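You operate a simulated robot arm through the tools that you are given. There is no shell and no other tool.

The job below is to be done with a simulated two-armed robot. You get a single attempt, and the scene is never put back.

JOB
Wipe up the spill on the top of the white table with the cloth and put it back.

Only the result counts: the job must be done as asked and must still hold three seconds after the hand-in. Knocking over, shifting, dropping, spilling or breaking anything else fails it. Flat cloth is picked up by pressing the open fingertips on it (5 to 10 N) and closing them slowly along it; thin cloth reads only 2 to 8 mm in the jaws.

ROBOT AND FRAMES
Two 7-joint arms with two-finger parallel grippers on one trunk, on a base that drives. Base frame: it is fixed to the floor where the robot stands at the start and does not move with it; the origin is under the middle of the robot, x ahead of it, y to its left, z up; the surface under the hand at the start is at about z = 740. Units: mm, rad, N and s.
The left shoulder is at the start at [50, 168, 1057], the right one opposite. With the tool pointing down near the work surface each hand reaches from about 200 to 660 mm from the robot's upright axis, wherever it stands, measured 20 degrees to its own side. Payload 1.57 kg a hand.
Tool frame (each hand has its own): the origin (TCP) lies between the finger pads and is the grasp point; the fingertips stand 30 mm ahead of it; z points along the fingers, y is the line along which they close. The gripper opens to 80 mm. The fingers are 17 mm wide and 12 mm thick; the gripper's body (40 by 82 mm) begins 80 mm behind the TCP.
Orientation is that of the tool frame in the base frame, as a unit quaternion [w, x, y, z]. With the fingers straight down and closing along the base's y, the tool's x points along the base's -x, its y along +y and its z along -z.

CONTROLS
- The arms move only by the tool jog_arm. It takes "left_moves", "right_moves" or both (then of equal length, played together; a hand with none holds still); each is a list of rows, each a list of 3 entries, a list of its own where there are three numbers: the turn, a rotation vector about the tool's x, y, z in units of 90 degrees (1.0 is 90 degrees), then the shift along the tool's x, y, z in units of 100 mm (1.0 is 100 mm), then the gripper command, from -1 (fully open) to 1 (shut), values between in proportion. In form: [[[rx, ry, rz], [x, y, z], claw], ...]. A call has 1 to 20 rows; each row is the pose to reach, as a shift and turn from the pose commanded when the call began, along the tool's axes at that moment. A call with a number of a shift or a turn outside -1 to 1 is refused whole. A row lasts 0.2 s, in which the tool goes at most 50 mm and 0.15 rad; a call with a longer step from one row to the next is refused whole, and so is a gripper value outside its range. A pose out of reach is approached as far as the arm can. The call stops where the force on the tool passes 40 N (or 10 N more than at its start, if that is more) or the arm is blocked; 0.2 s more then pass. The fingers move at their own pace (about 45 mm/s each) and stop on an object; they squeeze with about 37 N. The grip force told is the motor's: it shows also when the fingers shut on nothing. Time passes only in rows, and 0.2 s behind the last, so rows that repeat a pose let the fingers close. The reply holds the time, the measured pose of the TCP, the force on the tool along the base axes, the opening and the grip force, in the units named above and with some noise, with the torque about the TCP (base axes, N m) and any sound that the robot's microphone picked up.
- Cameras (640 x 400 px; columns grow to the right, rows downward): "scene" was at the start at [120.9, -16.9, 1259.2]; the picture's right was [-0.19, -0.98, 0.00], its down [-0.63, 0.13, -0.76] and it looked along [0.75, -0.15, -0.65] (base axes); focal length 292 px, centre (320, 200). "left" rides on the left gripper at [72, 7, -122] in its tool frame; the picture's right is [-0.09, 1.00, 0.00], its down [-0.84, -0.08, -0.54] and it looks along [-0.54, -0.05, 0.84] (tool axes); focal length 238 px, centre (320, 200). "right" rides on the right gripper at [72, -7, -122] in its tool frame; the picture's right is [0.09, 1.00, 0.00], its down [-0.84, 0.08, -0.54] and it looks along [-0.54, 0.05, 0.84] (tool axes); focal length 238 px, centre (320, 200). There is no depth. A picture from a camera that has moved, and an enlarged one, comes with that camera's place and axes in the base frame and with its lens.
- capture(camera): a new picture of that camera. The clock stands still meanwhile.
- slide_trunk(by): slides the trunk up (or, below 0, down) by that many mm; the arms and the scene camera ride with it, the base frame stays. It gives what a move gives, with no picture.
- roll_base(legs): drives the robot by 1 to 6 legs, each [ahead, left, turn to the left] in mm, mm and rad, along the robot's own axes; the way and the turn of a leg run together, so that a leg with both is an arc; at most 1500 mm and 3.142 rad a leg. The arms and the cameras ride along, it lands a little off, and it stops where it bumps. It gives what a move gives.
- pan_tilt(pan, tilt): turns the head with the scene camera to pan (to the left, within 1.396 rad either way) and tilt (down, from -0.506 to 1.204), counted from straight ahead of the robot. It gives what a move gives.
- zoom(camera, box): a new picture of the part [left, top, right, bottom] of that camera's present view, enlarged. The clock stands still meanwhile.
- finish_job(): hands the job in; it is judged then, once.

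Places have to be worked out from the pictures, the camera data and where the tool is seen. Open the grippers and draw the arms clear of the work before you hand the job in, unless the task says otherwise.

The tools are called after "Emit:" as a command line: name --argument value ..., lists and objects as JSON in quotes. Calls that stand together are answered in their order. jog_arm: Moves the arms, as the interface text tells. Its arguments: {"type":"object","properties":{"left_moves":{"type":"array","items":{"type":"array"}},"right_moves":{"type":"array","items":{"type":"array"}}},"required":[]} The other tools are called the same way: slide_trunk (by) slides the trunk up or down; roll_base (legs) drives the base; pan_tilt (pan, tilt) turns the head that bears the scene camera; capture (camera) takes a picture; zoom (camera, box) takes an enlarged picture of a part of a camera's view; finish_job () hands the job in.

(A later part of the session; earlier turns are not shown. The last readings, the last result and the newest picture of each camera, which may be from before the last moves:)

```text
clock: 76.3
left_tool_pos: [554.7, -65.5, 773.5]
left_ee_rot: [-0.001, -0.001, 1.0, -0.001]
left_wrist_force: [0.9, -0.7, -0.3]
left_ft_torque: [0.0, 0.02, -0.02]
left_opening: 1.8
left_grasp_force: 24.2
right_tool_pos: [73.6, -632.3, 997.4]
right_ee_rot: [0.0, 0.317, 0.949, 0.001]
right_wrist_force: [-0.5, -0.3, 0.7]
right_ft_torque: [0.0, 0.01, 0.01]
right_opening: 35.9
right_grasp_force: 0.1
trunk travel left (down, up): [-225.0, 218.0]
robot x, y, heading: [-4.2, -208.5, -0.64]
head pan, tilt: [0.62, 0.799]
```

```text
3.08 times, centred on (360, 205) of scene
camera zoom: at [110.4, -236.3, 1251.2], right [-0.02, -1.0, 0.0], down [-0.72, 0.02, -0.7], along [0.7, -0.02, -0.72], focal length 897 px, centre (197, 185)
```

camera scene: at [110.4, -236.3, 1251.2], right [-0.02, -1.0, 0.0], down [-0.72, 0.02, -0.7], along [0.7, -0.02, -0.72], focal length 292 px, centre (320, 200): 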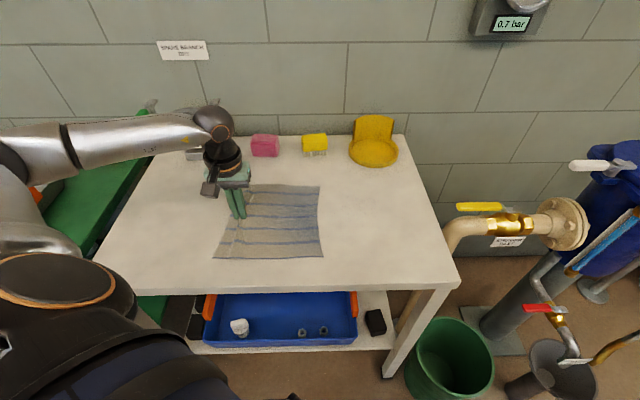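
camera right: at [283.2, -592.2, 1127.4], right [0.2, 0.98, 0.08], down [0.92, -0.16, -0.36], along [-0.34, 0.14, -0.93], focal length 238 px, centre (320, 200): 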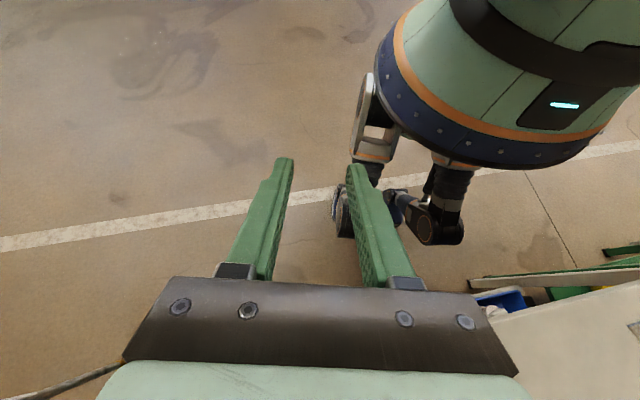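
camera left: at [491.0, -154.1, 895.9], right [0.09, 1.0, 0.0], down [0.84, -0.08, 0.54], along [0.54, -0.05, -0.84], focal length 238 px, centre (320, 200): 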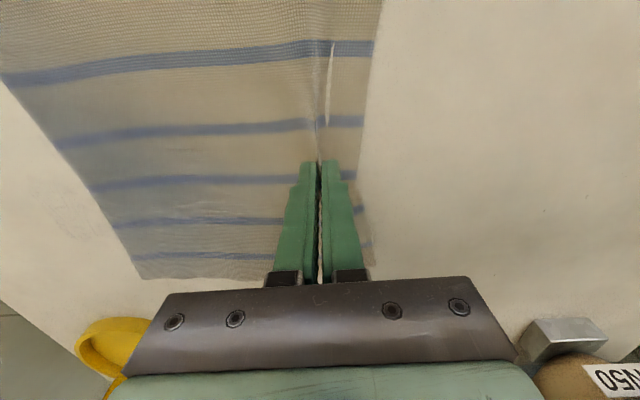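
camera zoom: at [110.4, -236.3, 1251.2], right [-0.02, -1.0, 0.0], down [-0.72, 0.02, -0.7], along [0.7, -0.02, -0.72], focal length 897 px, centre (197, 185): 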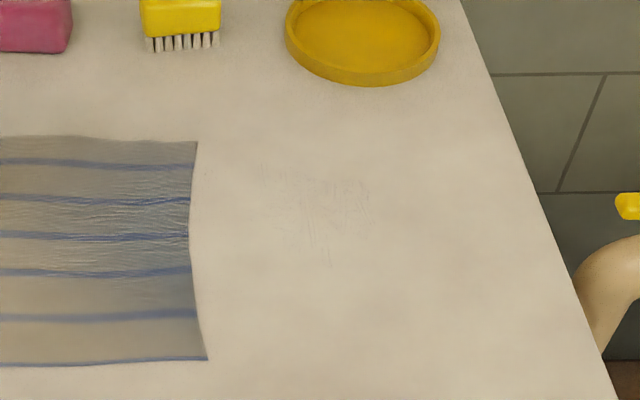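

The blue spill is gone; there may be faint marks where it was. I zoom in closer to see whether anything remains.

Emit:
zoom --camera "scene" --box '[335, 170, 400, 215]'

Emit:
zoom --camera "scene" --box '[320, 150, 450, 240]'

```text
8.89 times, centred on (368, 192) of scene
camera zoom: at [110.4, -236.3, 1251.2], right [-0.02, -1.0, 0.0], down [-0.72, 0.02, -0.7], along [0.7, -0.02, -0.72], focal length 2591 px, centre (-102, 267)
```

zoom: 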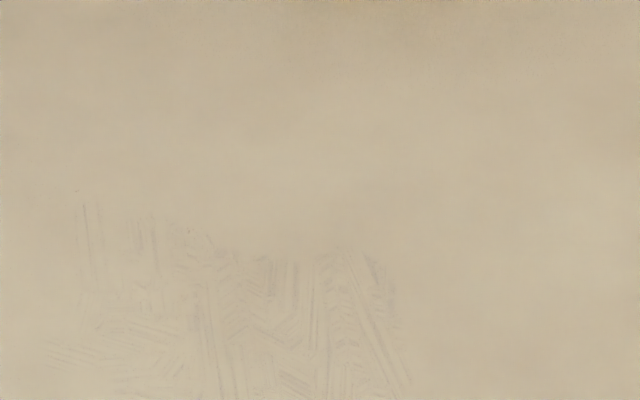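

```text
4.44 times, centred on (385, 195) of scene
camera zoom: at [110.4, -236.3, 1251.2], right [-0.02, -1.0, 0.0], down [-0.72, 0.02, -0.7], along [0.7, -0.02, -0.72], focal length 1295 px, centre (31, 222)
```

zoom: 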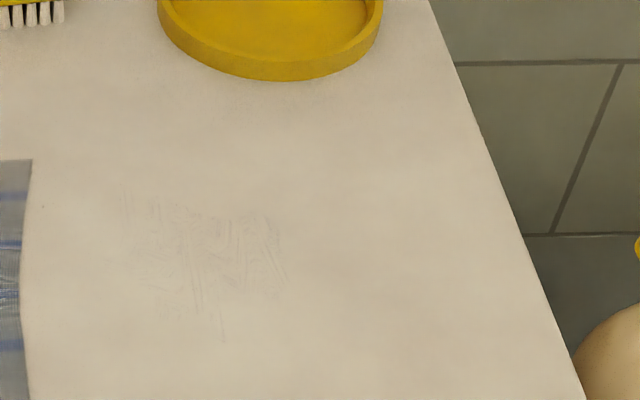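

Only a very faint film seems to remain where the spill was. To be safe I'll do a second, denser wiping pass: first I release the left pinch here, pressing and opening slowly to flatten the fold.

Emit:
jog_arm --left_moves '[[[0, 0, 0], [0, 0, 0.02], 1.0], [[0, 0, 0], [0, 0, 0.035], 0.9], [[0, 0, 0], [0, 0, 0.035], 0.8], [[0, 0, 0], [0, 0, 0.035], 0.7], [[0, 0, 0], [0, 0, 0.035], 0.6], [[0, 0, 0], [0, 0, 0.035], 0.5], [[0, 0, 0], [0, 0, 0.035], 0.4], [[0, 0, 0], [0, 0, 0.035], 0.3], [[0, 0, 0], [0, 0, 0.035], 0.2], [[0, 0, 0], [0, 0, 0.035], 0.1], [[0, 0, 0], [0, 0, 0.035], 0.0], [[0, 0, 0], [0, 0, 0.035], -0.1], [[0, 0, 0], [0, 0, 0.035], -0.1]]'

Emit:
jog_arm --left_moves '[[[0, 0, 0], [0, 0, -0.1], -0.1], [[0, 0, 0], [0, 0, -0.3], -0.1], [[0, 0, 0], [0, 0, -0.6], -0.1], [[0, 0, 0], [0, 0, -0.9], -0.25]]'

Emit:
capture --camera "left"

Emit:
zoom --camera "scene" --box '[190, 150, 350, 280]'

```text
clock: 79.1
left_tool_pos: [554.4, -66.8, 770.6]
left_ee_rot: [0.002, 0.0, 1.0, -0.001]
left_wrist_force: [-0.2, -4.2, 21.0]
left_ft_torque: [0.43, -0.05, 0.01]
left_opening: 37.7
left_grasp_force: 0.1
right_tool_pos: [72.4, -632.5, 999.0]
right_ee_rot: [0.001, 0.316, 0.949, 0.0]
right_wrist_force: [-1.1, -1.3, -0.9]
right_ft_torque: [0.02, 0.0, -0.01]
right_opening: 36.1
right_grasp_force: 0.0
trunk travel left (down, up): [-225.0, 218.0]
robot x, y, heading: [-3.7, -211.9, -0.641]
head pan, tilt: [0.62, 0.799]
```

```text
clock: 80.1
left_tool_pos: [552.9, -66.7, 860.6]
left_ee_rot: [0.001, -0.001, 1.0, 0.0]
left_wrist_force: [0.5, 0.4, 0.6]
left_ft_torque: [-0.03, -0.01, 0.02]
left_opening: 50.1
left_grasp_force: 0.0
right_tool_pos: [73.3, -632.7, 998.1]
right_ee_rot: [0.0, 0.316, 0.949, 0.001]
right_wrist_force: [0.2, -0.8, 0.0]
right_ft_torque: [-0.01, 0.0, 0.0]
right_opening: 35.9
right_grasp_force: 0.0
trunk travel left (down, up): [-225.0, 218.0]
robot x, y, heading: [-1.3, -210.5, -0.643]
head pan, tilt: [0.62, 0.799]
```

```text
taken
camera left: at [481.5, -59.4, 983.1], right [0.09, 1.0, 0.0], down [0.84, -0.08, 0.54], along [0.54, -0.05, -0.84], focal length 238 px, centre (320, 200)
```

left: 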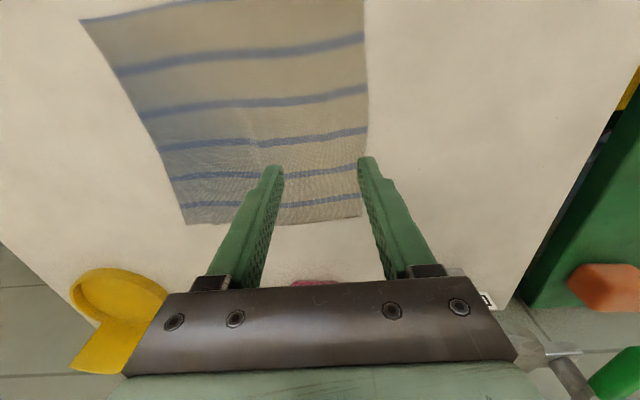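

```text
3.08 times, centred on (270, 215) of scene
camera zoom: at [110.4, -236.3, 1251.2], right [-0.02, -1.0, 0.0], down [-0.72, 0.02, -0.7], along [0.7, -0.02, -0.72], focal length 897 px, centre (474, 154)
```

zoom: 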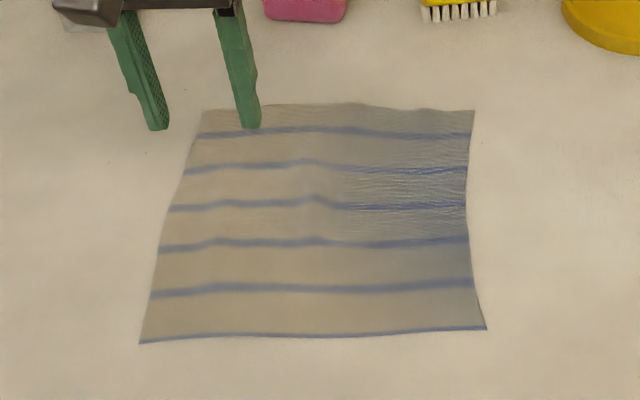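

The cloth is flat again (about x 437–660, y -254 to -27). I now pinch near its right edge again for the second pass.

Emit:
jog_arm --left_moves '[[[0, 0, 0], [0, -0.25, 0], 0.0], [[0, 0, 0], [0, -0.5, 0], 0.0], [[0, 0, 0], [0, -0.75, 0], 0.0], [[0, 0, 0], [0, -1.0, 0.2], 0.0]]'

Emit:
jog_arm --left_moves '[[[0, 0, 0], [0.0, -0.25, 0.2], 0.0], [[0, 0, 0], [0.03, -0.36, 0.4], 0.0], [[0, 0, 0], [0.03, -0.36, 0.53], 0.0]]'

Emit:
capture --camera "left"

```text
clock: 81.1
left_tool_pos: [553.0, -168.0, 840.3]
left_ee_rot: [0.0, 0.0, 1.0, -0.001]
left_wrist_force: [0.5, 0.8, 0.0]
left_ft_torque: [0.0, 0.0, 0.01]
left_opening: 40.0
left_grasp_force: 0.1
right_tool_pos: [73.5, -631.5, 997.5]
right_ee_rot: [-0.001, 0.316, 0.949, 0.0]
right_wrist_force: [0.0, 0.2, 0.5]
right_ft_torque: [0.01, -0.01, 0.01]
right_opening: 35.8
right_grasp_force: 0.1
trunk travel left (down, up): [-225.0, 218.0]
robot x, y, heading: [0.9, -209.8, -0.643]
head pan, tilt: [0.62, 0.799]
```

```text
clock: 81.9
left_tool_pos: [549.9, -202.6, 786.7]
left_ee_rot: [0.0, 0.0, 1.0, -0.001]
left_wrist_force: [0.4, 0.4, 0.0]
left_ft_torque: [-0.01, -0.01, -0.01]
left_opening: 40.1
left_grasp_force: 0.2
right_tool_pos: [74.4, -630.8, 997.8]
right_ee_rot: [0.0, 0.316, 0.949, 0.0]
right_wrist_force: [0.7, -0.5, -0.3]
right_ft_torque: [0.0, 0.0, 0.03]
right_opening: 36.1
right_grasp_force: 0.0
trunk travel left (down, up): [-225.0, 218.0]
robot x, y, heading: [1.4, -209.5, -0.644]
head pan, tilt: [0.62, 0.799]
```

```text
taken
camera left: at [477.9, -196.5, 909.2], right [0.09, 1.0, 0.0], down [0.84, -0.08, 0.54], along [0.54, -0.05, -0.84], focal length 238 px, centre (320, 200)
```

left: 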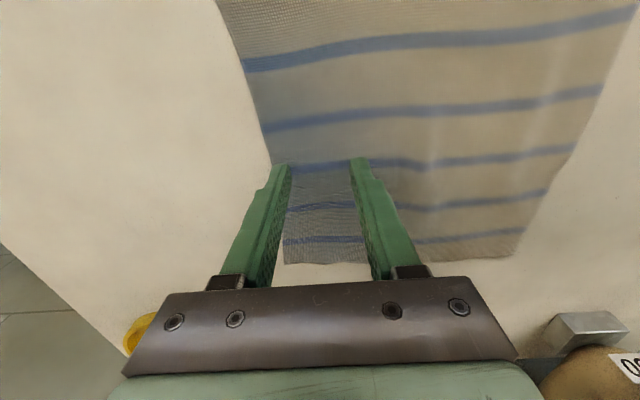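

The edge is at y≈-240, so I shift 4 mm inward and lower to contact.

Emit:
jog_arm --left_moves '[[[0, 0, 0], [0, 0.04, 0.05], 0.0], [[0, 0, 0], [0, 0.04, 0.12], 0.0], [[0, 0, 0], [0, 0.04, 0.15], 0.0], [[0, 0, 0], [0, 0.04, 0.165], 0.0], [[0, 0, 0], [0, 0.04, 0.165], 0.0]]'

```text
clock: 83.1
left_tool_pos: [550.0, -198.6, 770.8]
left_ee_rot: [0.002, 0.0, 1.0, -0.001]
left_wrist_force: [0.2, -0.3, 10.1]
left_ft_torque: [-0.08, -0.02, 0.0]
left_opening: 40.3
left_grasp_force: 0.1
right_tool_pos: [73.3, -631.5, 998.6]
right_ee_rot: [0.001, 0.316, 0.949, -0.001]
right_wrist_force: [0.3, 1.2, -0.4]
right_ft_torque: [-0.02, 0.02, -0.01]
right_opening: 36.1
right_grasp_force: 0.1
trunk travel left (down, up): [-225.0, 218.0]
robot x, y, heading: [-0.6, -213.1, -0.647]
head pan, tilt: [0.62, 0.799]
```

10 N of contact, a good pressure. I close the fingers slowly to pinch.

Emit:
jog_arm --left_moves '[[[0, 0, 0], [0, 0, -0.005], 0.1], [[0, 0, 0], [0, 0, -0.005], 0.2], [[0, 0, 0], [0, 0, -0.005], 0.3], [[0, 0, 0], [0, 0, -0.005], 0.4], [[0, 0, 0], [0, 0, -0.005], 0.5], [[0, 0, 0], [0, 0, -0.005], 0.6], [[0, 0, 0], [0, 0, -0.005], 0.7], [[0, 0, 0], [0, 0, -0.005], 0.8], [[0, 0, 0], [0, 0, -0.005], 0.9], [[0, 0, 0], [0, 0, -0.005], 1.0], [[0, 0, 0], [0, 0, -0.005], 1.0], [[0, 0, 0], [0, 0, -0.005], 1.0]]'

Emit:
capture --camera "left"

```text
clock: 85.7
left_tool_pos: [550.0, -198.3, 770.9]
left_ee_rot: [0.001, 0.0, 1.0, 0.0]
left_wrist_force: [-0.2, -0.3, 13.7]
left_ft_torque: [-0.13, 0.04, 0.02]
left_opening: 2.0
left_grasp_force: 23.7
right_tool_pos: [72.1, -630.5, 998.5]
right_ee_rot: [0.001, 0.317, 0.948, 0.001]
right_wrist_force: [0.1, 0.4, 0.0]
right_ft_torque: [-0.01, -0.01, 0.0]
right_opening: 36.0
right_grasp_force: 0.1
trunk travel left (down, up): [-225.0, 218.0]
robot x, y, heading: [-2.7, -209.0, -0.641]
head pan, tilt: [0.62, 0.799]
```

```text
taken
camera left: at [477.3, -191.9, 894.1], right [0.09, 1.0, 0.0], down [0.84, -0.08, 0.54], along [0.54, -0.05, -0.84], focal length 238 px, centre (320, 200)
```

left: 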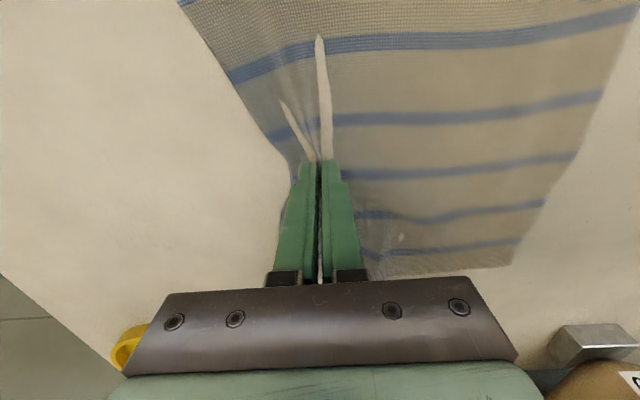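

Pinched again. I drag right to the edge of the former spill with light pressure.

Emit:
jog_arm --left_moves '[[[0, 0, 0], [0, -0.05, -0.025], 1], [[0, 0, 0], [0, -0.2, -0.025], 1], [[0, 0, 0], [0, -0.35, -0.025], 1], [[0, 0, 0], [0, -0.5, -0.025], 1], [[0, 0, 0], [0.02, -0.65, -0.025], 1], [[0, 0, 0], [0.05, -0.8, -0.025], 1], [[0, 0, 0], [0.08, -0.9, -0.01], 1], [[0, 0, 0], [0.08, -0.9, 0.0], 1]]'

```text
clock: 87.5
left_tool_pos: [543.9, -287.9, 771.3]
left_ee_rot: [0.001, -0.001, 1.0, -0.001]
left_wrist_force: [0.2, 1.9, 7.2]
left_ft_torque: [-0.02, -0.02, 0.0]
left_opening: 2.1
left_grasp_force: 23.8
right_tool_pos: [74.5, -630.0, 998.5]
right_ee_rot: [0.001, 0.316, 0.949, 0.0]
right_wrist_force: [0.1, 0.0, 0.2]
right_ft_torque: [-0.03, -0.01, 0.02]
right_opening: 36.1
right_grasp_force: 0.0
trunk travel left (down, up): [-225.0, 218.0]
robot x, y, heading: [-1.2, -213.0, -0.641]
head pan, tilt: [0.62, 0.799]
```

7 N now. I run a denser zigzag (8 mm spacing) over the first part of the spill area.

Emit:
jog_arm --left_moves '[[[0, 0, 0], [-0.25, -0.06, 0.01], 1], [[0, 0, 0], [-0.5, -0.07, 0.01], 1], [[0, 0, 0], [-0.74, -0.08, 0.01], 1], [[0, 0, 0], [-0.74, -0.16, 0.01], 1], [[0, 0, 0], [-0.5, -0.16, 0.01], 1], [[0, 0, 0], [-0.25, -0.17, 0.01], 1], [[0, 0, 0], [0, -0.17, 0.01], 1], [[0, 0, 0], [0, -0.25, 0.01], 1], [[0, 0, 0], [-0.25, -0.25, 0.01], 1], [[0, 0, 0], [-0.5, -0.26, 0.01], 1], [[0, 0, 0], [-0.74, -0.26, 0.01], 1], [[0, 0, 0], [-0.74, -0.34, 0.01], 1], [[0, 0, 0], [-0.5, -0.34, 0.01], 1], [[0, 0, 0], [-0.25, -0.35, 0.01], 1], [[0, 0, 0], [0, -0.35, 0.01], 1], [[0, 0, 0], [0, -0.42, 0.01], 1]]'

Emit:
capture --camera "left"

```text
clock: 90.9
left_tool_pos: [542.3, -329.9, 771.9]
left_ee_rot: [0.001, -0.001, 1.0, -0.001]
left_wrist_force: [3.3, 10.4, 28.5]
left_ft_torque: [0.18, -0.06, -0.01]
left_opening: 2.1
left_grasp_force: 24.3
right_tool_pos: [72.1, -630.7, 998.7]
right_ee_rot: [0.002, 0.316, 0.949, 0.0]
right_wrist_force: [0.2, 0.4, 0.0]
right_ft_torque: [-0.03, 0.0, -0.02]
right_opening: 36.1
right_grasp_force: 0.1
trunk travel left (down, up): [-225.0, 218.0]
robot x, y, heading: [-4.1, -206.3, -0.642]
head pan, tilt: [0.62, 0.799]
```

```text
taken
camera left: at [470.0, -322.6, 894.0], right [0.09, 1.0, 0.0], down [0.83, -0.07, 0.55], along [0.54, -0.05, -0.84], focal length 238 px, centre (320, 200)
```

left: 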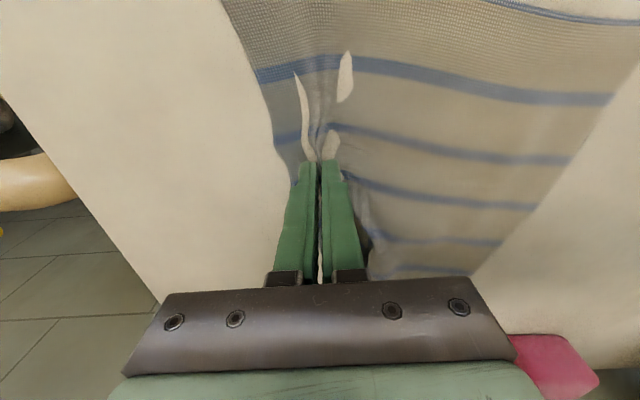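

The force rose to 28 N on the near side, so I ease the height (more on the near side) and continue the dense strokes.

Emit:
jog_arm --left_moves '[[[0, 0, 0], [0, 0, -0.025], 1], [[0, 0, 0], [-0.25, -0.01, -0.022], 1], [[0, 0, 0], [-0.5, -0.01, -0.018], 1], [[0, 0, 0], [-0.74, -0.01, -0.012], 1], [[0, 0, 0], [-0.74, -0.09, -0.012], 1], [[0, 0, 0], [-0.5, -0.09, -0.018], 1], [[0, 0, 0], [-0.25, -0.1, -0.022], 1], [[0, 0, 0], [0, -0.1, -0.025], 1], [[0, 0, 0], [0, -0.18, -0.025], 1], [[0, 0, 0], [-0.25, -0.18, -0.022], 1], [[0, 0, 0], [-0.5, -0.19, -0.018], 1], [[0, 0, 0], [-0.74, -0.19, -0.012], 1], [[0, 0, 0], [-0.74, -0.27, -0.012], 1], [[0, 0, 0], [-0.5, -0.27, -0.018], 1], [[0, 0, 0], [-0.25, -0.28, -0.022], 1], [[0, 0, 0], [0, -0.28, -0.025], 1], [[0, 0, 0], [0, -0.36, -0.025], 1], [[0, 0, 0], [-0.25, -0.36, -0.022], 1], [[0, 0, 0], [-0.5, -0.37, -0.018], 1], [[0, 0, 0], [-0.74, -0.37, -0.012], 1]]'

Emit:
capture --camera "scene"

```text
clock: 95.1
left_tool_pos: [617.7, -366.1, 772.3]
left_ee_rot: [0.001, 0.0, 1.0, -0.001]
left_wrist_force: [-2.8, -1.9, 8.6]
left_ft_torque: [-0.03, 0.11, -0.01]
left_opening: 2.3
left_grasp_force: 24.1
right_tool_pos: [72.6, -631.7, 999.4]
right_ee_rot: [0.001, 0.317, 0.949, 0.0]
right_wrist_force: [0.3, 0.5, -0.5]
right_ft_torque: [-0.01, -0.01, -0.01]
right_opening: 36.0
right_grasp_force: 0.1
trunk travel left (down, up): [-225.0, 218.0]
robot x, y, heading: [-1.1, -214.4, -0.644]
head pan, tilt: [0.62, 0.799]
```

```text
taken
camera scene: at [109.2, -236.2, 1251.4], right [-0.02, -1.0, 0.0], down [-0.72, 0.02, -0.7], along [0.7, -0.02, -0.72], focal length 292 px, centre (320, 200)
```

scene: 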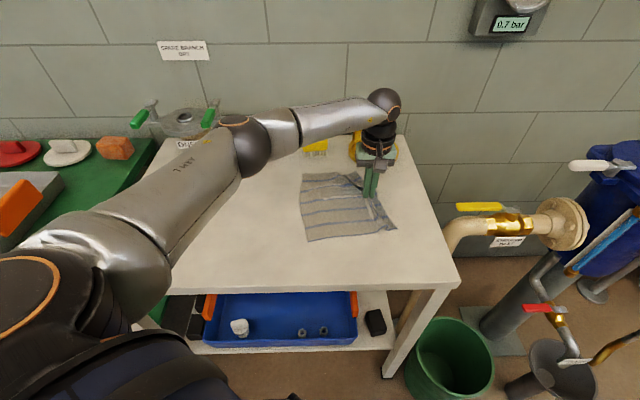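

8.6 N at the far side, good. I finish the dense strokes to y≈-397.

Emit:
jog_arm --left_moves '[[[0, 0, 0], [0, -0.08, 0], 1], [[0, 0, 0], [0.25, -0.08, -0.005], 1], [[0, 0, 0], [0.5, -0.09, -0.01], 1], [[0, 0, 0], [0.74, -0.09, -0.013], 1], [[0, 0, 0], [0.74, -0.17, -0.013], 1], [[0, 0, 0], [0.5, -0.17, -0.01], 1], [[0, 0, 0], [0.25, -0.18, -0.005], 1], [[0, 0, 0], [0, -0.18, 0], 1], [[0, 0, 0], [0, -0.26, 0], 1], [[0, 0, 0], [0.25, -0.26, -0.005], 1], [[0, 0, 0], [0.45, -0.28, -0.01], 1], [[0, 0, 0], [0.45, -0.32, -0.015], 1]]'

Emit:
capture --camera "left"

Emit:
zoom --camera "scene" --box '[280, 140, 440, 270]'

```text
clock: 97.7
left_tool_pos: [570.2, -397.5, 772.2]
left_ee_rot: [-0.001, 0.0, 1.0, 0.0]
left_wrist_force: [0.2, 2.5, 4.0]
left_ft_torque: [0.05, -0.03, 0.0]
left_opening: 2.2
left_grasp_force: 23.9
right_tool_pos: [73.0, -631.3, 998.5]
right_ee_rot: [0.0, 0.316, 0.949, 0.0]
right_wrist_force: [0.6, -0.7, -0.7]
right_ft_torque: [0.01, -0.02, -0.02]
right_opening: 36.1
right_grasp_force: 0.2
trunk travel left (down, up): [-225.0, 218.0]
robot x, y, heading: [2.3, -210.5, -0.644]
head pan, tilt: [0.62, 0.799]
```

```text
taken
camera left: at [498.3, -392.0, 894.8], right [0.09, 1.0, 0.0], down [0.84, -0.08, 0.54], along [0.54, -0.05, -0.84], focal length 238 px, centre (320, 200)
```

left: 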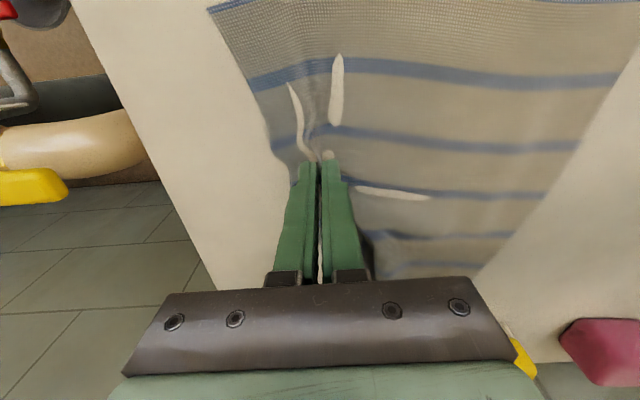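

```text
3.08 times, centred on (360, 205) of scene
camera zoom: at [110.0, -236.0, 1251.3], right [-0.02, -1.0, 0.0], down [-0.72, 0.02, -0.7], along [0.7, -0.02, -0.72], focal length 897 px, centre (197, 185)
```

zoom: 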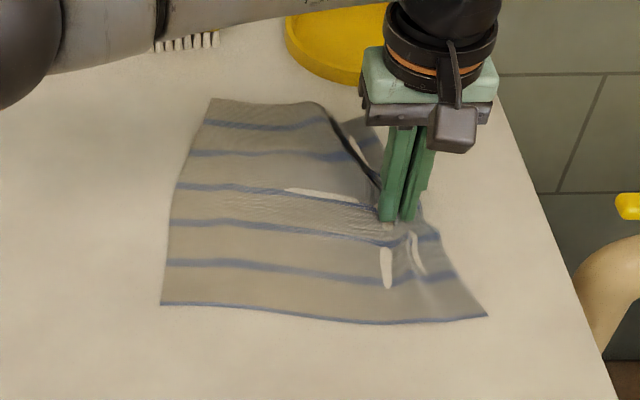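

There's a diagonal fold on the far right part of the cloth. I press lightly and open slowly to release, then look at how it lies.

Emit:
jog_arm --left_moves '[[[0, 0, 0], [0, 0, 0.01], 0.9], [[0, 0, 0], [0, 0, 0.01], 0.8], [[0, 0, 0], [0, 0, 0.01], 0.7], [[0, 0, 0], [0, 0, 0.01], 0.6], [[0, 0, 0], [0, 0, 0.01], 0.5], [[0, 0, 0], [0, 0, 0.01], 0.4], [[0, 0, 0], [0, 0, 0.01], 0.3], [[0, 0, 0], [0, 0, 0.01], 0.2], [[0, 0, 0], [0, 0, 0.01], 0.1], [[0, 0, 0], [0, 0, 0.01], 0.0], [[0, 0, 0], [0, 0, 0.01], -0.1], [[0, 0, 0], [0, 0, 0.01], -0.1]]'

Emit:
jog_arm --left_moves '[[[0, 0, 0], [0, 0, -0.1], -0.1], [[0, 0, 0], [0, 0, -0.3], -0.1], [[0, 0, 0], [0, 0, -0.6], -0.1], [[0, 0, 0], [0.2, 0, -0.9], -0.1]]'

Emit:
jog_arm --left_moves '[[[0, 0, 0], [0.25, 0.1, -0.1], 0.0], [[0, 0, 0], [0.5, 0.3, -0.2], 0.0], [[0, 0, 0], [0.5, 0.6, -0.2], 0.0], [[0, 0, 0], [0.5, 0.9, -0.2], 0.0]]'

Emit:
zoom --camera "scene" --box '[280, 140, 440, 270]'

Emit:
capture --camera "left"

```text
clock: 100.3
left_tool_pos: [571.3, -398.3, 769.8]
left_ee_rot: [0.0, 0.0, 1.0, -0.001]
left_wrist_force: [-0.6, 1.4, 2.8]
left_ft_torque: [-0.04, -0.02, 0.01]
left_opening: 42.1
left_grasp_force: 0.3
right_tool_pos: [73.9, -630.7, 998.1]
right_ee_rot: [0.0, 0.316, 0.949, 0.0]
right_wrist_force: [-0.2, 0.1, 0.4]
right_ft_torque: [-0.01, 0.01, 0.03]
right_opening: 36.2
right_grasp_force: 0.1
trunk travel left (down, up): [-225.0, 218.0]
robot x, y, heading: [0.6, -209.2, -0.641]
head pan, tilt: [0.62, 0.799]
```

```text
clock: 101.3
left_tool_pos: [549.9, -399.2, 862.3]
left_ee_rot: [0.0, 0.0, 1.0, -0.001]
left_wrist_force: [0.1, -0.1, 0.2]
left_ft_torque: [0.0, 0.03, -0.01]
left_opening: 44.2
left_grasp_force: 0.0
right_tool_pos: [73.7, -631.7, 997.4]
right_ee_rot: [0.0, 0.317, 0.948, 0.0]
right_wrist_force: [-0.6, 0.7, 0.7]
right_ft_torque: [-0.02, 0.0, 0.01]
right_opening: 35.9
right_grasp_force: 0.0
trunk travel left (down, up): [-225.0, 218.0]
robot x, y, heading: [1.4, -212.0, -0.639]
head pan, tilt: [0.62, 0.799]
```

```text
clock: 102.3
left_tool_pos: [500.6, -308.6, 882.8]
left_ee_rot: [0.001, 0.0, 1.0, 0.001]
left_wrist_force: [0.8, 0.0, -0.3]
left_ft_torque: [0.03, 0.01, 0.03]
left_opening: 39.9
left_grasp_force: 0.0
right_tool_pos: [73.8, -631.5, 998.9]
right_ee_rot: [-0.001, 0.317, 0.948, 0.0]
right_wrist_force: [0.1, -1.0, 0.6]
right_ft_torque: [0.01, -0.02, -0.01]
right_opening: 36.1
right_grasp_force: 0.0
trunk travel left (down, up): [-225.0, 218.0]
robot x, y, heading: [1.0, -209.3, -0.646]
head pan, tilt: [0.62, 0.799]
```

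```text
3.08 times, centred on (360, 205) of scene
camera zoom: at [110.5, -236.0, 1251.2], right [-0.02, -1.0, 0.0], down [-0.72, 0.02, -0.7], along [0.7, -0.02, -0.72], focal length 897 px, centre (197, 185)
```

zoom: 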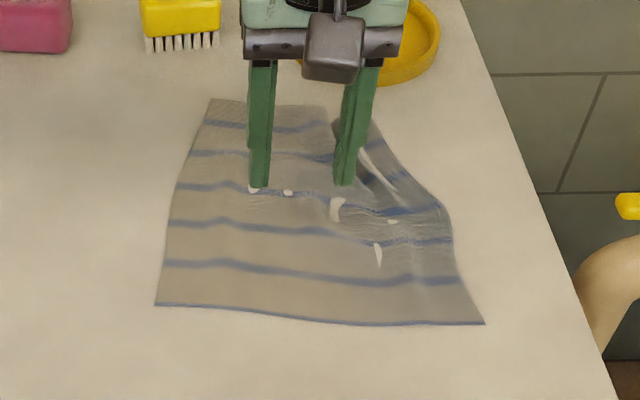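

```text
taken
camera left: at [429.1, -302.4, 1005.5], right [0.09, 1.0, 0.0], down [0.84, -0.08, 0.54], along [0.54, -0.05, -0.84], focal length 238 px, centre (320, 200)
```

left: 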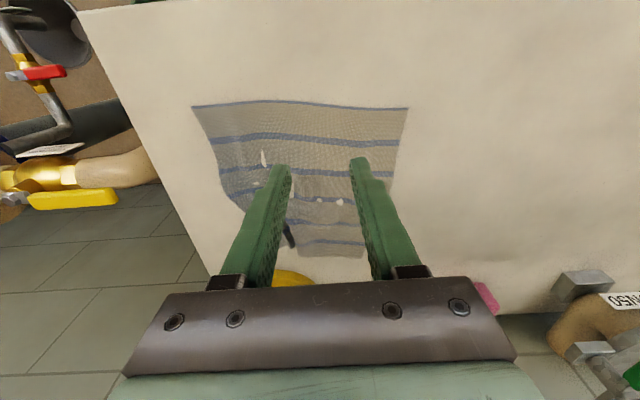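

The gripper hides the far right part with the fold. I move the hand aside to look at it.

Emit:
jog_arm --left_moves '[[[0, 0, 0], [0.2, 0.25, 0], 0.0], [[0, 0, 0], [0.4, 0.5, 0], 0.0], [[0, 0, 0], [0.4, 0.75, 0], 0.0], [[0, 0, 0], [0.4, 1.0, 0], 0.0]]'

Emit:
zoom --camera "scene" --box '[280, 140, 440, 270]'

Emit:
zoom --camera "left" --box '[0, 60, 320, 270]'

```text
clock: 103.3
left_tool_pos: [461.3, -209.0, 880.0]
left_ee_rot: [0.0, 0.0, 1.0, 0.001]
left_wrist_force: [-0.7, 0.0, -0.6]
left_ft_torque: [0.0, -0.01, -0.01]
left_opening: 40.0
left_grasp_force: 0.1
right_tool_pos: [74.3, -631.2, 998.4]
right_ee_rot: [-0.001, 0.317, 0.949, 0.001]
right_wrist_force: [1.3, -0.2, 0.5]
right_ft_torque: [0.01, 0.0, 0.03]
right_opening: 36.1
right_grasp_force: 0.1
trunk travel left (down, up): [-225.0, 218.0]
robot x, y, heading: [-1.6, -212.4, -0.645]
head pan, tilt: [0.62, 0.799]
```

```text
3.08 times, centred on (360, 205) of scene
camera zoom: at [110.4, -236.1, 1251.2], right [-0.02, -1.0, 0.0], down [-0.72, 0.02, -0.7], along [0.7, -0.02, -0.72], focal length 897 px, centre (197, 185)
```

zoom: 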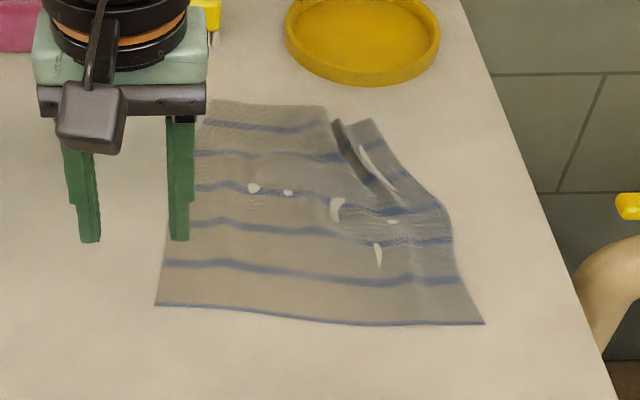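

```text
1.90 times, centred on (160, 165) of left
camera zoom: at [389.2, -201.3, 1003.2], right [0.09, 1.0, 0.0], down [0.84, -0.08, 0.54], along [0.54, -0.05, -0.84], focal length 454 px, centre (625, 267)
```

zoom: 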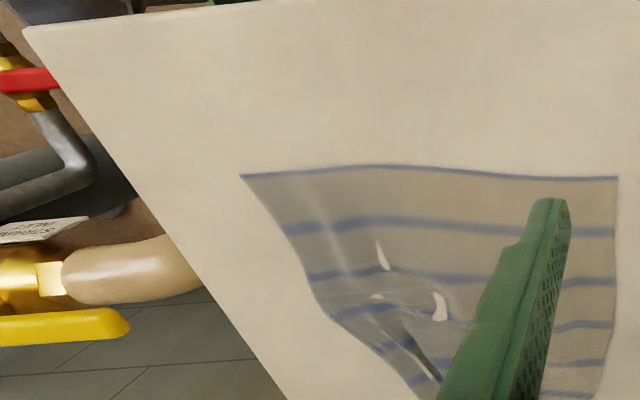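

A pleat lies in the far right part, and the left edge is at about (601, -240), turned about 12° clockwise. I'll pinch the left side with the hand turned to match, drag the cloth back to an easy area and then smooth out the pleat.

Emit:
jog_arm --left_moves '[[[0, 0, 0], [-0.3, -0.15, 0.1], 0.0], [[0, 0, 0], [-0.6, -0.3, 0.2], 0.0], [[0, 0, 0], [-0.9, -0.5, 0.3], 0.0]]'

Emit:
jog_arm --left_moves '[[[0, 0, 0.06], [-0.2, -0.1, 0.2], 0.0], [[0, 0, 0.133], [-0.42, -0.2, 0.4], 0.0], [[0, 0, 0.133], [-0.42, -0.2, 0.6], 0.0]]'

Emit:
capture --camera "left"

```text
clock: 104.1
left_tool_pos: [548.6, -257.8, 852.5]
left_ee_rot: [0.001, 0.0, 1.0, 0.0]
left_wrist_force: [0.1, -0.3, -0.1]
left_ft_torque: [-0.01, 0.04, -0.01]
left_opening: 39.9
left_grasp_force: 0.0
right_tool_pos: [74.1, -632.1, 999.2]
right_ee_rot: [0.0, 0.316, 0.949, 0.001]
right_wrist_force: [-0.3, 1.1, 0.4]
right_ft_torque: [0.0, -0.01, -0.04]
right_opening: 36.1
right_grasp_force: 0.0
trunk travel left (down, up): [-225.0, 218.0]
robot x, y, heading: [0.9, -210.1, -0.644]
head pan, tilt: [0.62, 0.799]
```

```text
clock: 104.9
left_tool_pos: [593.3, -278.5, 793.0]
left_ee_rot: [0.0, 0.105, 0.994, -0.001]
left_wrist_force: [-0.9, 0.3, -1.2]
left_ft_torque: [-0.02, -0.03, 0.01]
left_opening: 39.9
left_grasp_force: 0.0
right_tool_pos: [74.5, -631.4, 998.2]
right_ee_rot: [-0.001, 0.316, 0.949, 0.001]
right_wrist_force: [0.1, -0.6, 0.6]
right_ft_torque: [-0.04, -0.01, -0.02]
right_opening: 36.2
right_grasp_force: 0.0
trunk travel left (down, up): [-225.0, 218.0]
robot x, y, heading: [0.1, -207.5, -0.641]
head pan, tilt: [0.62, 0.799]
```

```text
taken
camera left: at [523.5, -256.5, 914.4], right [0.3, 0.95, 0.0], down [0.8, -0.25, 0.54], along [0.52, -0.16, -0.84], focal length 238 px, centre (320, 200)
```

left: 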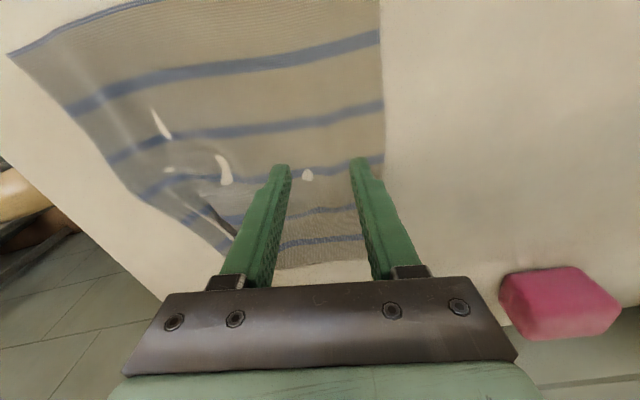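

The left edge is 50 mm from the pinch centre; I shift 8 mm towards it and lower to contact.

Emit:
jog_arm --left_moves '[[[0, 0, 0], [0, 0.08, 0.08], 0.0], [[0, 0, 0], [0, 0.08, 0.16], 0.0], [[0, 0, 0], [0, 0.08, 0.2], 0.0], [[0, 0, 0], [0, 0.08, 0.225], 0.0], [[0, 0, 0], [0, 0.08, 0.225], 0.0]]'

```text
clock: 106.1
left_tool_pos: [595.8, -271.2, 771.8]
left_ee_rot: [0.002, 0.105, 0.994, -0.001]
left_wrist_force: [-2.7, 1.3, 18.2]
left_ft_torque: [0.55, 0.0, 0.09]
left_opening: 40.7
left_grasp_force: 0.1
right_tool_pos: [71.5, -631.4, 998.9]
right_ee_rot: [0.001, 0.316, 0.949, 0.0]
right_wrist_force: [0.1, 0.0, 0.1]
right_ft_torque: [-0.01, 0.02, 0.03]
right_opening: 36.0
right_grasp_force: 0.0
trunk travel left (down, up): [-225.0, 218.0]
robot x, y, heading: [-0.3, -210.2, -0.644]
head pan, tilt: [0.62, 0.799]
```

18 N, mostly on the outer finger. I raise about 1.5 mm and close slowly.

Emit:
jog_arm --left_moves '[[[0, 0, 0], [0, 0, -0.012], 0.0], [[0, 0, 0], [0, 0, -0.015], 0.1], [[0, 0, 0], [0, 0, -0.015], 0.2], [[0, 0, 0], [0, 0, -0.015], 0.3], [[0, 0, 0], [0, 0, -0.015], 0.4], [[0, 0, 0], [0, 0, -0.015], 0.5], [[0, 0, 0], [0, 0, -0.012], 0.6], [[0, 0, 0], [0, 0, -0.012], 0.7], [[0, 0, 0], [0, 0, -0.012], 0.8], [[0, 0, 0], [0, 0, -0.012], 0.9], [[0, 0, 0], [0, 0, -0.012], 1.0], [[0, 0, 0], [0, 0, -0.012], 1.0], [[0, 0, 0], [0, 0, -0.012], 1.0]]'

Emit:
capture --camera "left"

```text
clock: 108.9
left_tool_pos: [594.8, -271.5, 771.3]
left_ee_rot: [0.003, 0.105, 0.994, -0.001]
left_wrist_force: [-0.1, 2.0, 18.3]
left_ft_torque: [0.19, -0.04, 0.02]
left_opening: 2.0
left_grasp_force: 23.2
right_tool_pos: [72.1, -631.3, 997.9]
right_ee_rot: [0.001, 0.316, 0.949, 0.0]
right_wrist_force: [-0.2, -0.3, 0.0]
right_ft_torque: [0.02, -0.02, -0.01]
right_opening: 36.0
right_grasp_force: 0.1
trunk travel left (down, up): [-225.0, 218.0]
robot x, y, heading: [2.7, -211.5, -0.646]
head pan, tilt: [0.62, 0.799]
```

```text
taken
camera left: at [525.0, -250.4, 894.0], right [0.3, 0.95, 0.0], down [0.8, -0.25, 0.54], along [0.52, -0.16, -0.84], focal length 238 px, centre (320, 200)
```

left: 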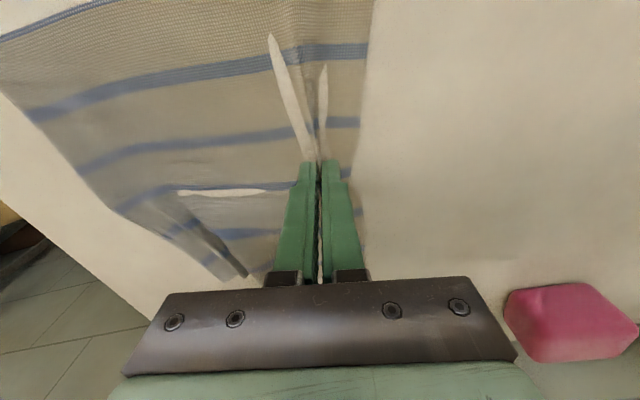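

Held again. I lighten the pressure and drag the cloth left with a gradual counter-clockwise turn.

Emit:
jog_arm --left_moves '[[[0, 0, 0], [0.02, 0.05, -0.03], 1], [[0, 0, -0.02], [0.09, 0.2, -0.035], 1], [[0, 0, -0.035], [0.15, 0.34, -0.035], 1], [[0, 0, -0.05], [0.22, 0.48, -0.035], 1], [[0, 0, -0.065], [0.28, 0.62, -0.035], 1], [[0, 0, -0.08], [0.34, 0.76, -0.035], 1], [[0, 0, -0.09], [0.394, 0.887, -0.035], 1]]'

Emit:
capture --camera "scene"

Emit:
capture --camera "left"

```text
clock: 110.5
left_tool_pos: [573.6, -176.3, 773.7]
left_ee_rot: [0.001, 0.034, 0.999, -0.002]
left_wrist_force: [0.2, -0.7, -0.3]
left_ft_torque: [0.0, 0.01, -0.02]
left_opening: 2.1
left_grasp_force: 23.2
right_tool_pos: [74.4, -631.7, 997.0]
right_ee_rot: [0.0, 0.316, 0.949, 0.0]
right_wrist_force: [-0.9, 0.9, 0.6]
right_ft_torque: [-0.02, -0.02, 0.01]
right_opening: 36.0
right_grasp_force: 0.1
trunk travel left (down, up): [-225.0, 218.0]
robot x, y, heading: [0.5, -208.7, -0.643]
head pan, tilt: [0.62, 0.799]
```

```text
taken
camera scene: at [110.4, -236.2, 1251.2], right [-0.02, -1.0, 0.0], down [-0.72, 0.02, -0.7], along [0.7, -0.02, -0.72], focal length 292 px, centre (320, 200)
```

scene: 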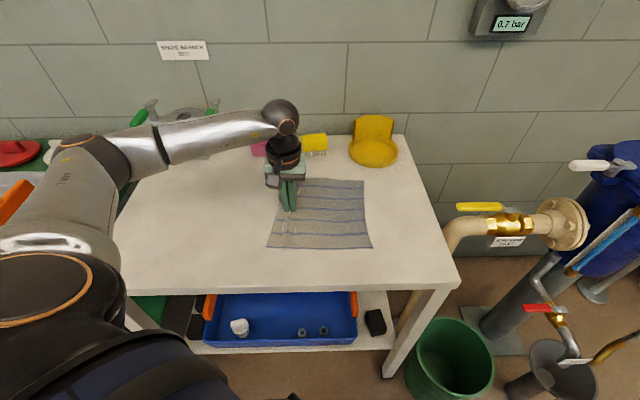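

```text
taken
camera left: at [502.8, -165.8, 896.0], right [0.16, 0.99, 0.0], down [0.83, -0.13, 0.54], along [0.54, -0.09, -0.84], focal length 238 px, centre (320, 200)
```

left: 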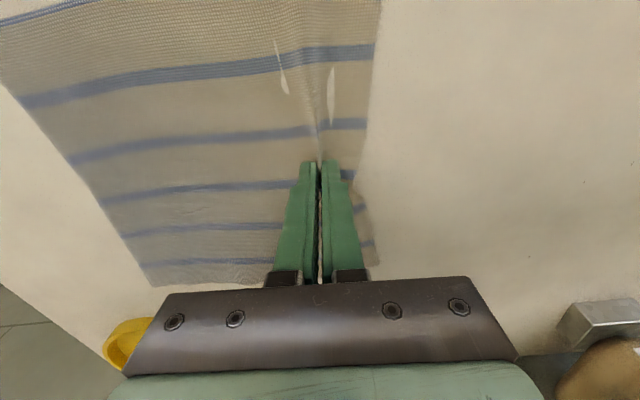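

The pleat has pulled out completely and the cloth trails flat. I continue another 95 mm left, turning a little more, and check the table where the spill was.

Emit:
jog_arm --left_moves '[[[0, 0, -0.005], [0.03, 0.15, 0], 1], [[0, 0, -0.015], [0.065, 0.3, 0], 1], [[0, 0, -0.022], [0.1, 0.45, 0], 1], [[0, 0, -0.03], [0.13, 0.6, 0], 1], [[0, 0, -0.037], [0.165, 0.75, 0], 1], [[0, 0, -0.045], [0.195, 0.88, 0], 1], [[0, 0, -0.045], [0.204, 0.939, 0], 1]]'

Emit:
capture --camera "scene"

Emit:
zoom --camera "scene" --box '[320, 150, 450, 240]'

```text
clock: 112.1
left_tool_pos: [560.2, -81.4, 773.4]
left_ee_rot: [-0.001, -0.003, 1.0, -0.001]
left_wrist_force: [0.2, -0.5, 0.2]
left_ft_torque: [0.01, 0.02, 0.0]
left_opening: 2.1
left_grasp_force: 23.8
right_tool_pos: [74.3, -631.0, 998.9]
right_ee_rot: [0.0, 0.316, 0.949, 0.0]
right_wrist_force: [0.4, 0.9, 0.2]
right_ft_torque: [0.02, -0.02, 0.0]
right_opening: 35.7
right_grasp_force: 0.0
trunk travel left (down, up): [-225.0, 218.0]
robot x, y, heading: [-1.8, -212.3, -0.644]
head pan, tilt: [0.62, 0.799]
```

```text
taken
camera scene: at [110.4, -236.3, 1251.2], right [-0.02, -1.0, 0.0], down [-0.72, 0.02, -0.7], along [0.7, -0.02, -0.72], focal length 292 px, centre (320, 200)
```

scene: 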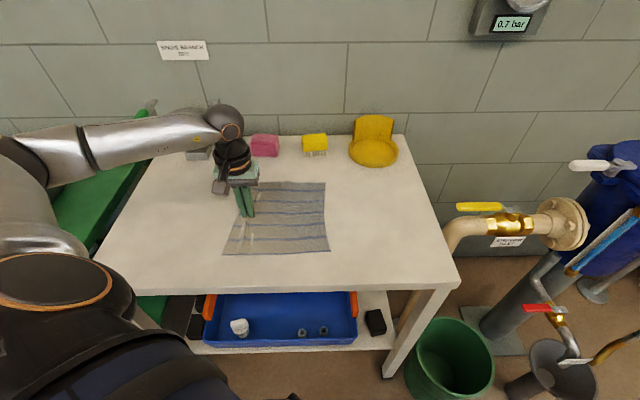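

```text
4.44 times, centred on (385, 195) of scene
camera zoom: at [110.4, -236.3, 1251.2], right [-0.02, -1.0, 0.0], down [-0.72, 0.02, -0.7], along [0.7, -0.02, -0.72], focal length 1295 px, centre (31, 222)
```

zoom: 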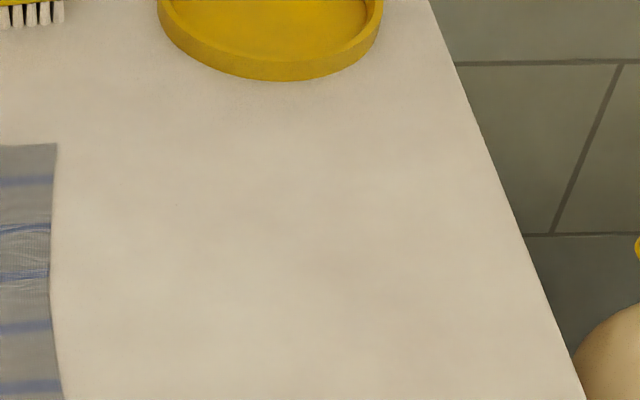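

The spill area is completely clean now. I carry on dragging the cloth home: target for the pinch is about (530, 105).

Emit:
jog_arm --left_moves '[[[0, 0, -0.003], [0.024, 0.15, 0], 1], [[0, 0, -0.007], [0.048, 0.3, 0], 1], [[0, 0, -0.011], [0.072, 0.45, 0], 1], [[0, 0, -0.015], [0.096, 0.6, 0], 1], [[0, 0, -0.019], [0.12, 0.75, 0], 1], [[0, 0, -0.022], [0.14, 0.88, 0], 1], [[0, 0, -0.022], [0.15, 0.93, 0], 1]]'

Emit:
jog_arm --left_moves '[[[0, 0, -0.003], [0.024, 0.15, 0], 1], [[0, 0, -0.007], [0.048, 0.3, 0], 1], [[0, 0, -0.011], [0.072, 0.45, 0], 1], [[0, 0, -0.015], [0.096, 0.6, 0], 1], [[0, 0, -0.019], [0.12, 0.75, 0], 1], [[0, 0, -0.022], [0.14, 0.88, 0], 1], [[0, 0, -0.022], [0.15, 0.93, 0], 1]]'

Emit:
capture --camera "scene"

Emit:
capture --camera "left"

```text
clock: 113.7
left_tool_pos: [546.2, 11.0, 772.1]
left_ee_rot: [0.0, -0.02, 1.0, 0.001]
left_wrist_force: [0.2, -1.3, -0.3]
left_ft_torque: [-0.01, 0.0, -0.03]
left_opening: 1.8
left_grasp_force: 23.6
right_tool_pos: [74.5, -631.2, 998.0]
right_ee_rot: [-0.001, 0.316, 0.949, 0.0]
right_wrist_force: [0.4, -0.3, 0.5]
right_ft_torque: [-0.02, 0.01, -0.02]
right_opening: 36.1
right_grasp_force: 0.0
trunk travel left (down, up): [-225.0, 218.0]
robot x, y, heading: [-1.7, -210.0, -0.653]
head pan, tilt: [0.62, 0.799]
```

```text
clock: 115.3
left_tool_pos: [526.7, 103.1, 772.1]
left_ee_rot: [0.0, -0.036, 0.999, -0.001]
left_wrist_force: [0.3, -0.9, 1.0]
left_ft_torque: [0.03, 0.02, -0.04]
left_opening: 2.2
left_grasp_force: 23.4
right_tool_pos: [73.2, -631.6, 998.4]
right_ee_rot: [-0.001, 0.316, 0.949, -0.001]
right_wrist_force: [0.6, 0.2, 0.1]
right_ft_torque: [-0.02, -0.01, 0.02]
right_opening: 36.0
right_grasp_force: 0.1
trunk travel left (down, up): [-225.0, 218.0]
robot x, y, heading: [3.2, -211.9, -0.645]
head pan, tilt: [0.62, 0.799]
```

```text
taken
camera scene: at [110.4, -236.3, 1251.2], right [-0.02, -1.0, 0.0], down [-0.72, 0.02, -0.7], along [0.7, -0.02, -0.72], focal length 292 px, centre (320, 200)
```

scene: 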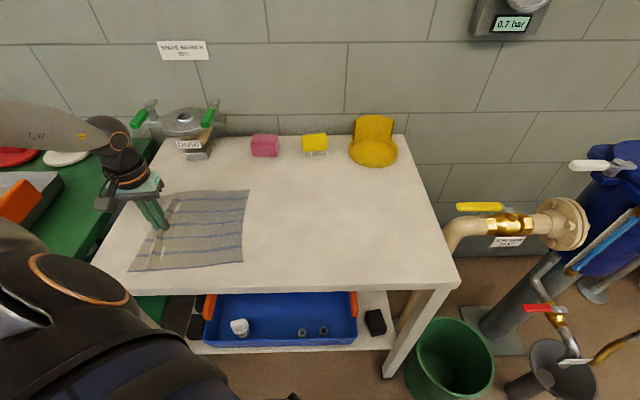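

```text
taken
camera left: at [454.4, 104.6, 895.4], right [0.02, 1.0, 0.0], down [0.84, -0.02, 0.54], along [0.54, -0.01, -0.84], focal length 238 px, centre (320, 200)
```

left: 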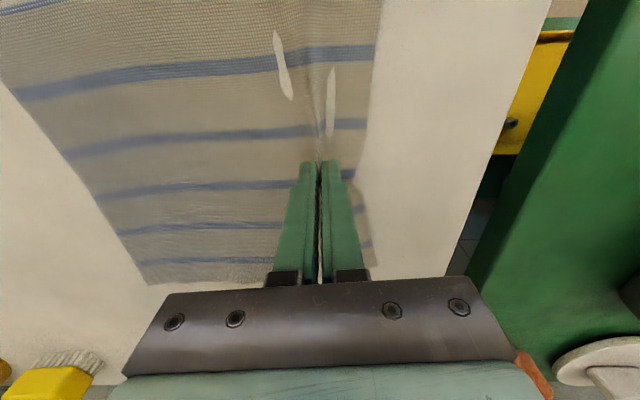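

The cloth's corners are back at nearly the original spots (e.g. near-right (435, -89) vs. (433, -91)). I press lightly and open slowly to release and flatten the fold.

Emit:
jog_arm --left_moves '[[[0, 0, 0], [0, 0, 0.01], 1.0], [[0, 0, 0], [0, 0, 0.02], 0.9], [[0, 0, 0], [0, 0, 0.02], 0.8], [[0, 0, 0], [0, 0, 0.02], 0.7], [[0, 0, 0], [0, 0, 0.02], 0.6], [[0, 0, 0], [0, 0, 0.02], 0.5], [[0, 0, 0], [0, 0, 0.02], 0.4], [[0, 0, 0], [0, 0, 0.02], 0.3], [[0, 0, 0], [0, 0, 0.02], 0.2], [[0, 0, 0], [0, 0, 0.02], 0.1], [[0, 0, 0], [0, 0, 0.02], 0.0], [[0, 0, 0], [0, 0, 0.02], -0.05], [[0, 0, 0], [0, 0, 0.02], -0.05]]'

Emit:
jog_arm --left_moves '[[[0, 0, 0], [0, 0, -0.1], -0.05], [[0, 0, 0], [0, 0, -0.3], -0.05], [[0, 0, 0], [0, 0, -0.6], -0.05], [[0, 0, 0], [0, 0, -1.0], -0.05]]'

Emit:
capture --camera "left"

Emit:
zoom --camera "scene" --box '[110, 140, 290, 290]'

```text
clock: 118.1
left_tool_pos: [527.3, 102.7, 771.4]
left_ee_rot: [0.001, -0.036, 0.999, 0.0]
left_wrist_force: [0.3, -2.8, 11.7]
left_ft_torque: [0.19, -0.03, -0.02]
left_opening: 38.0
left_grasp_force: 0.1
right_tool_pos: [74.0, -631.8, 998.0]
right_ee_rot: [0.0, 0.317, 0.948, 0.001]
right_wrist_force: [-0.1, -0.7, -0.1]
right_ft_torque: [-0.02, -0.01, -0.02]
right_opening: 36.1
right_grasp_force: 0.0
trunk travel left (down, up): [-225.0, 218.0]
robot x, y, heading: [1.2, -210.0, -0.647]
head pan, tilt: [0.62, 0.799]
```

```text
clock: 119.1
left_tool_pos: [527.6, 104.5, 870.6]
left_ee_rot: [0.0, -0.035, 0.999, 0.0]
left_wrist_force: [-0.6, 0.7, 0.1]
left_ft_torque: [-0.01, 0.01, 0.0]
left_opening: 41.8
left_grasp_force: 0.0
right_tool_pos: [73.4, -631.3, 998.5]
right_ee_rot: [0.0, 0.316, 0.949, 0.0]
right_wrist_force: [-0.1, -0.5, -0.9]
right_ft_torque: [-0.03, -0.03, -0.02]
right_opening: 36.0
right_grasp_force: 0.0
trunk travel left (down, up): [-225.0, 218.0]
robot x, y, heading: [-3.0, -210.2, -0.644]
head pan, tilt: [0.62, 0.799]
```

```text
taken
camera left: at [454.4, 105.8, 993.2], right [0.02, 1.0, 0.0], down [0.84, -0.02, 0.54], along [0.54, -0.01, -0.84], focal length 238 px, centre (320, 200)
```

left: 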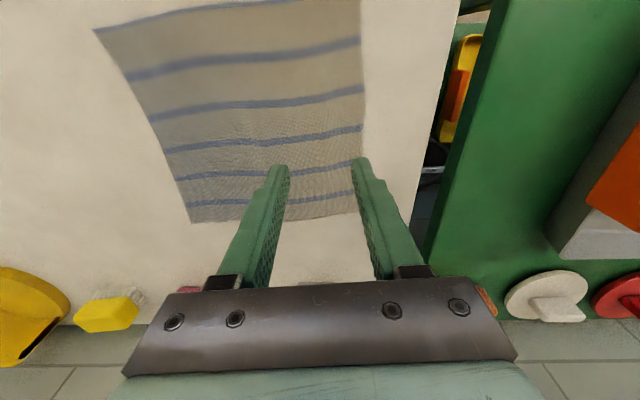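

```text
2.67 times, centred on (200, 215) of scene
camera zoom: at [110.2, -236.4, 1251.2], right [-0.02, -1.0, 0.0], down [-0.72, 0.02, -0.7], along [0.7, -0.02, -0.72], focal length 777 px, centre (640, 160)
```

zoom: 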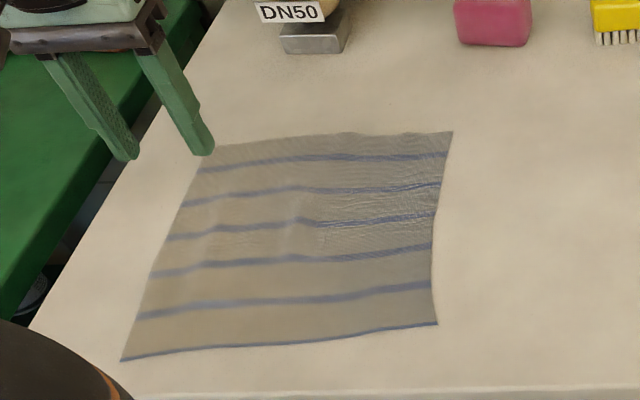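

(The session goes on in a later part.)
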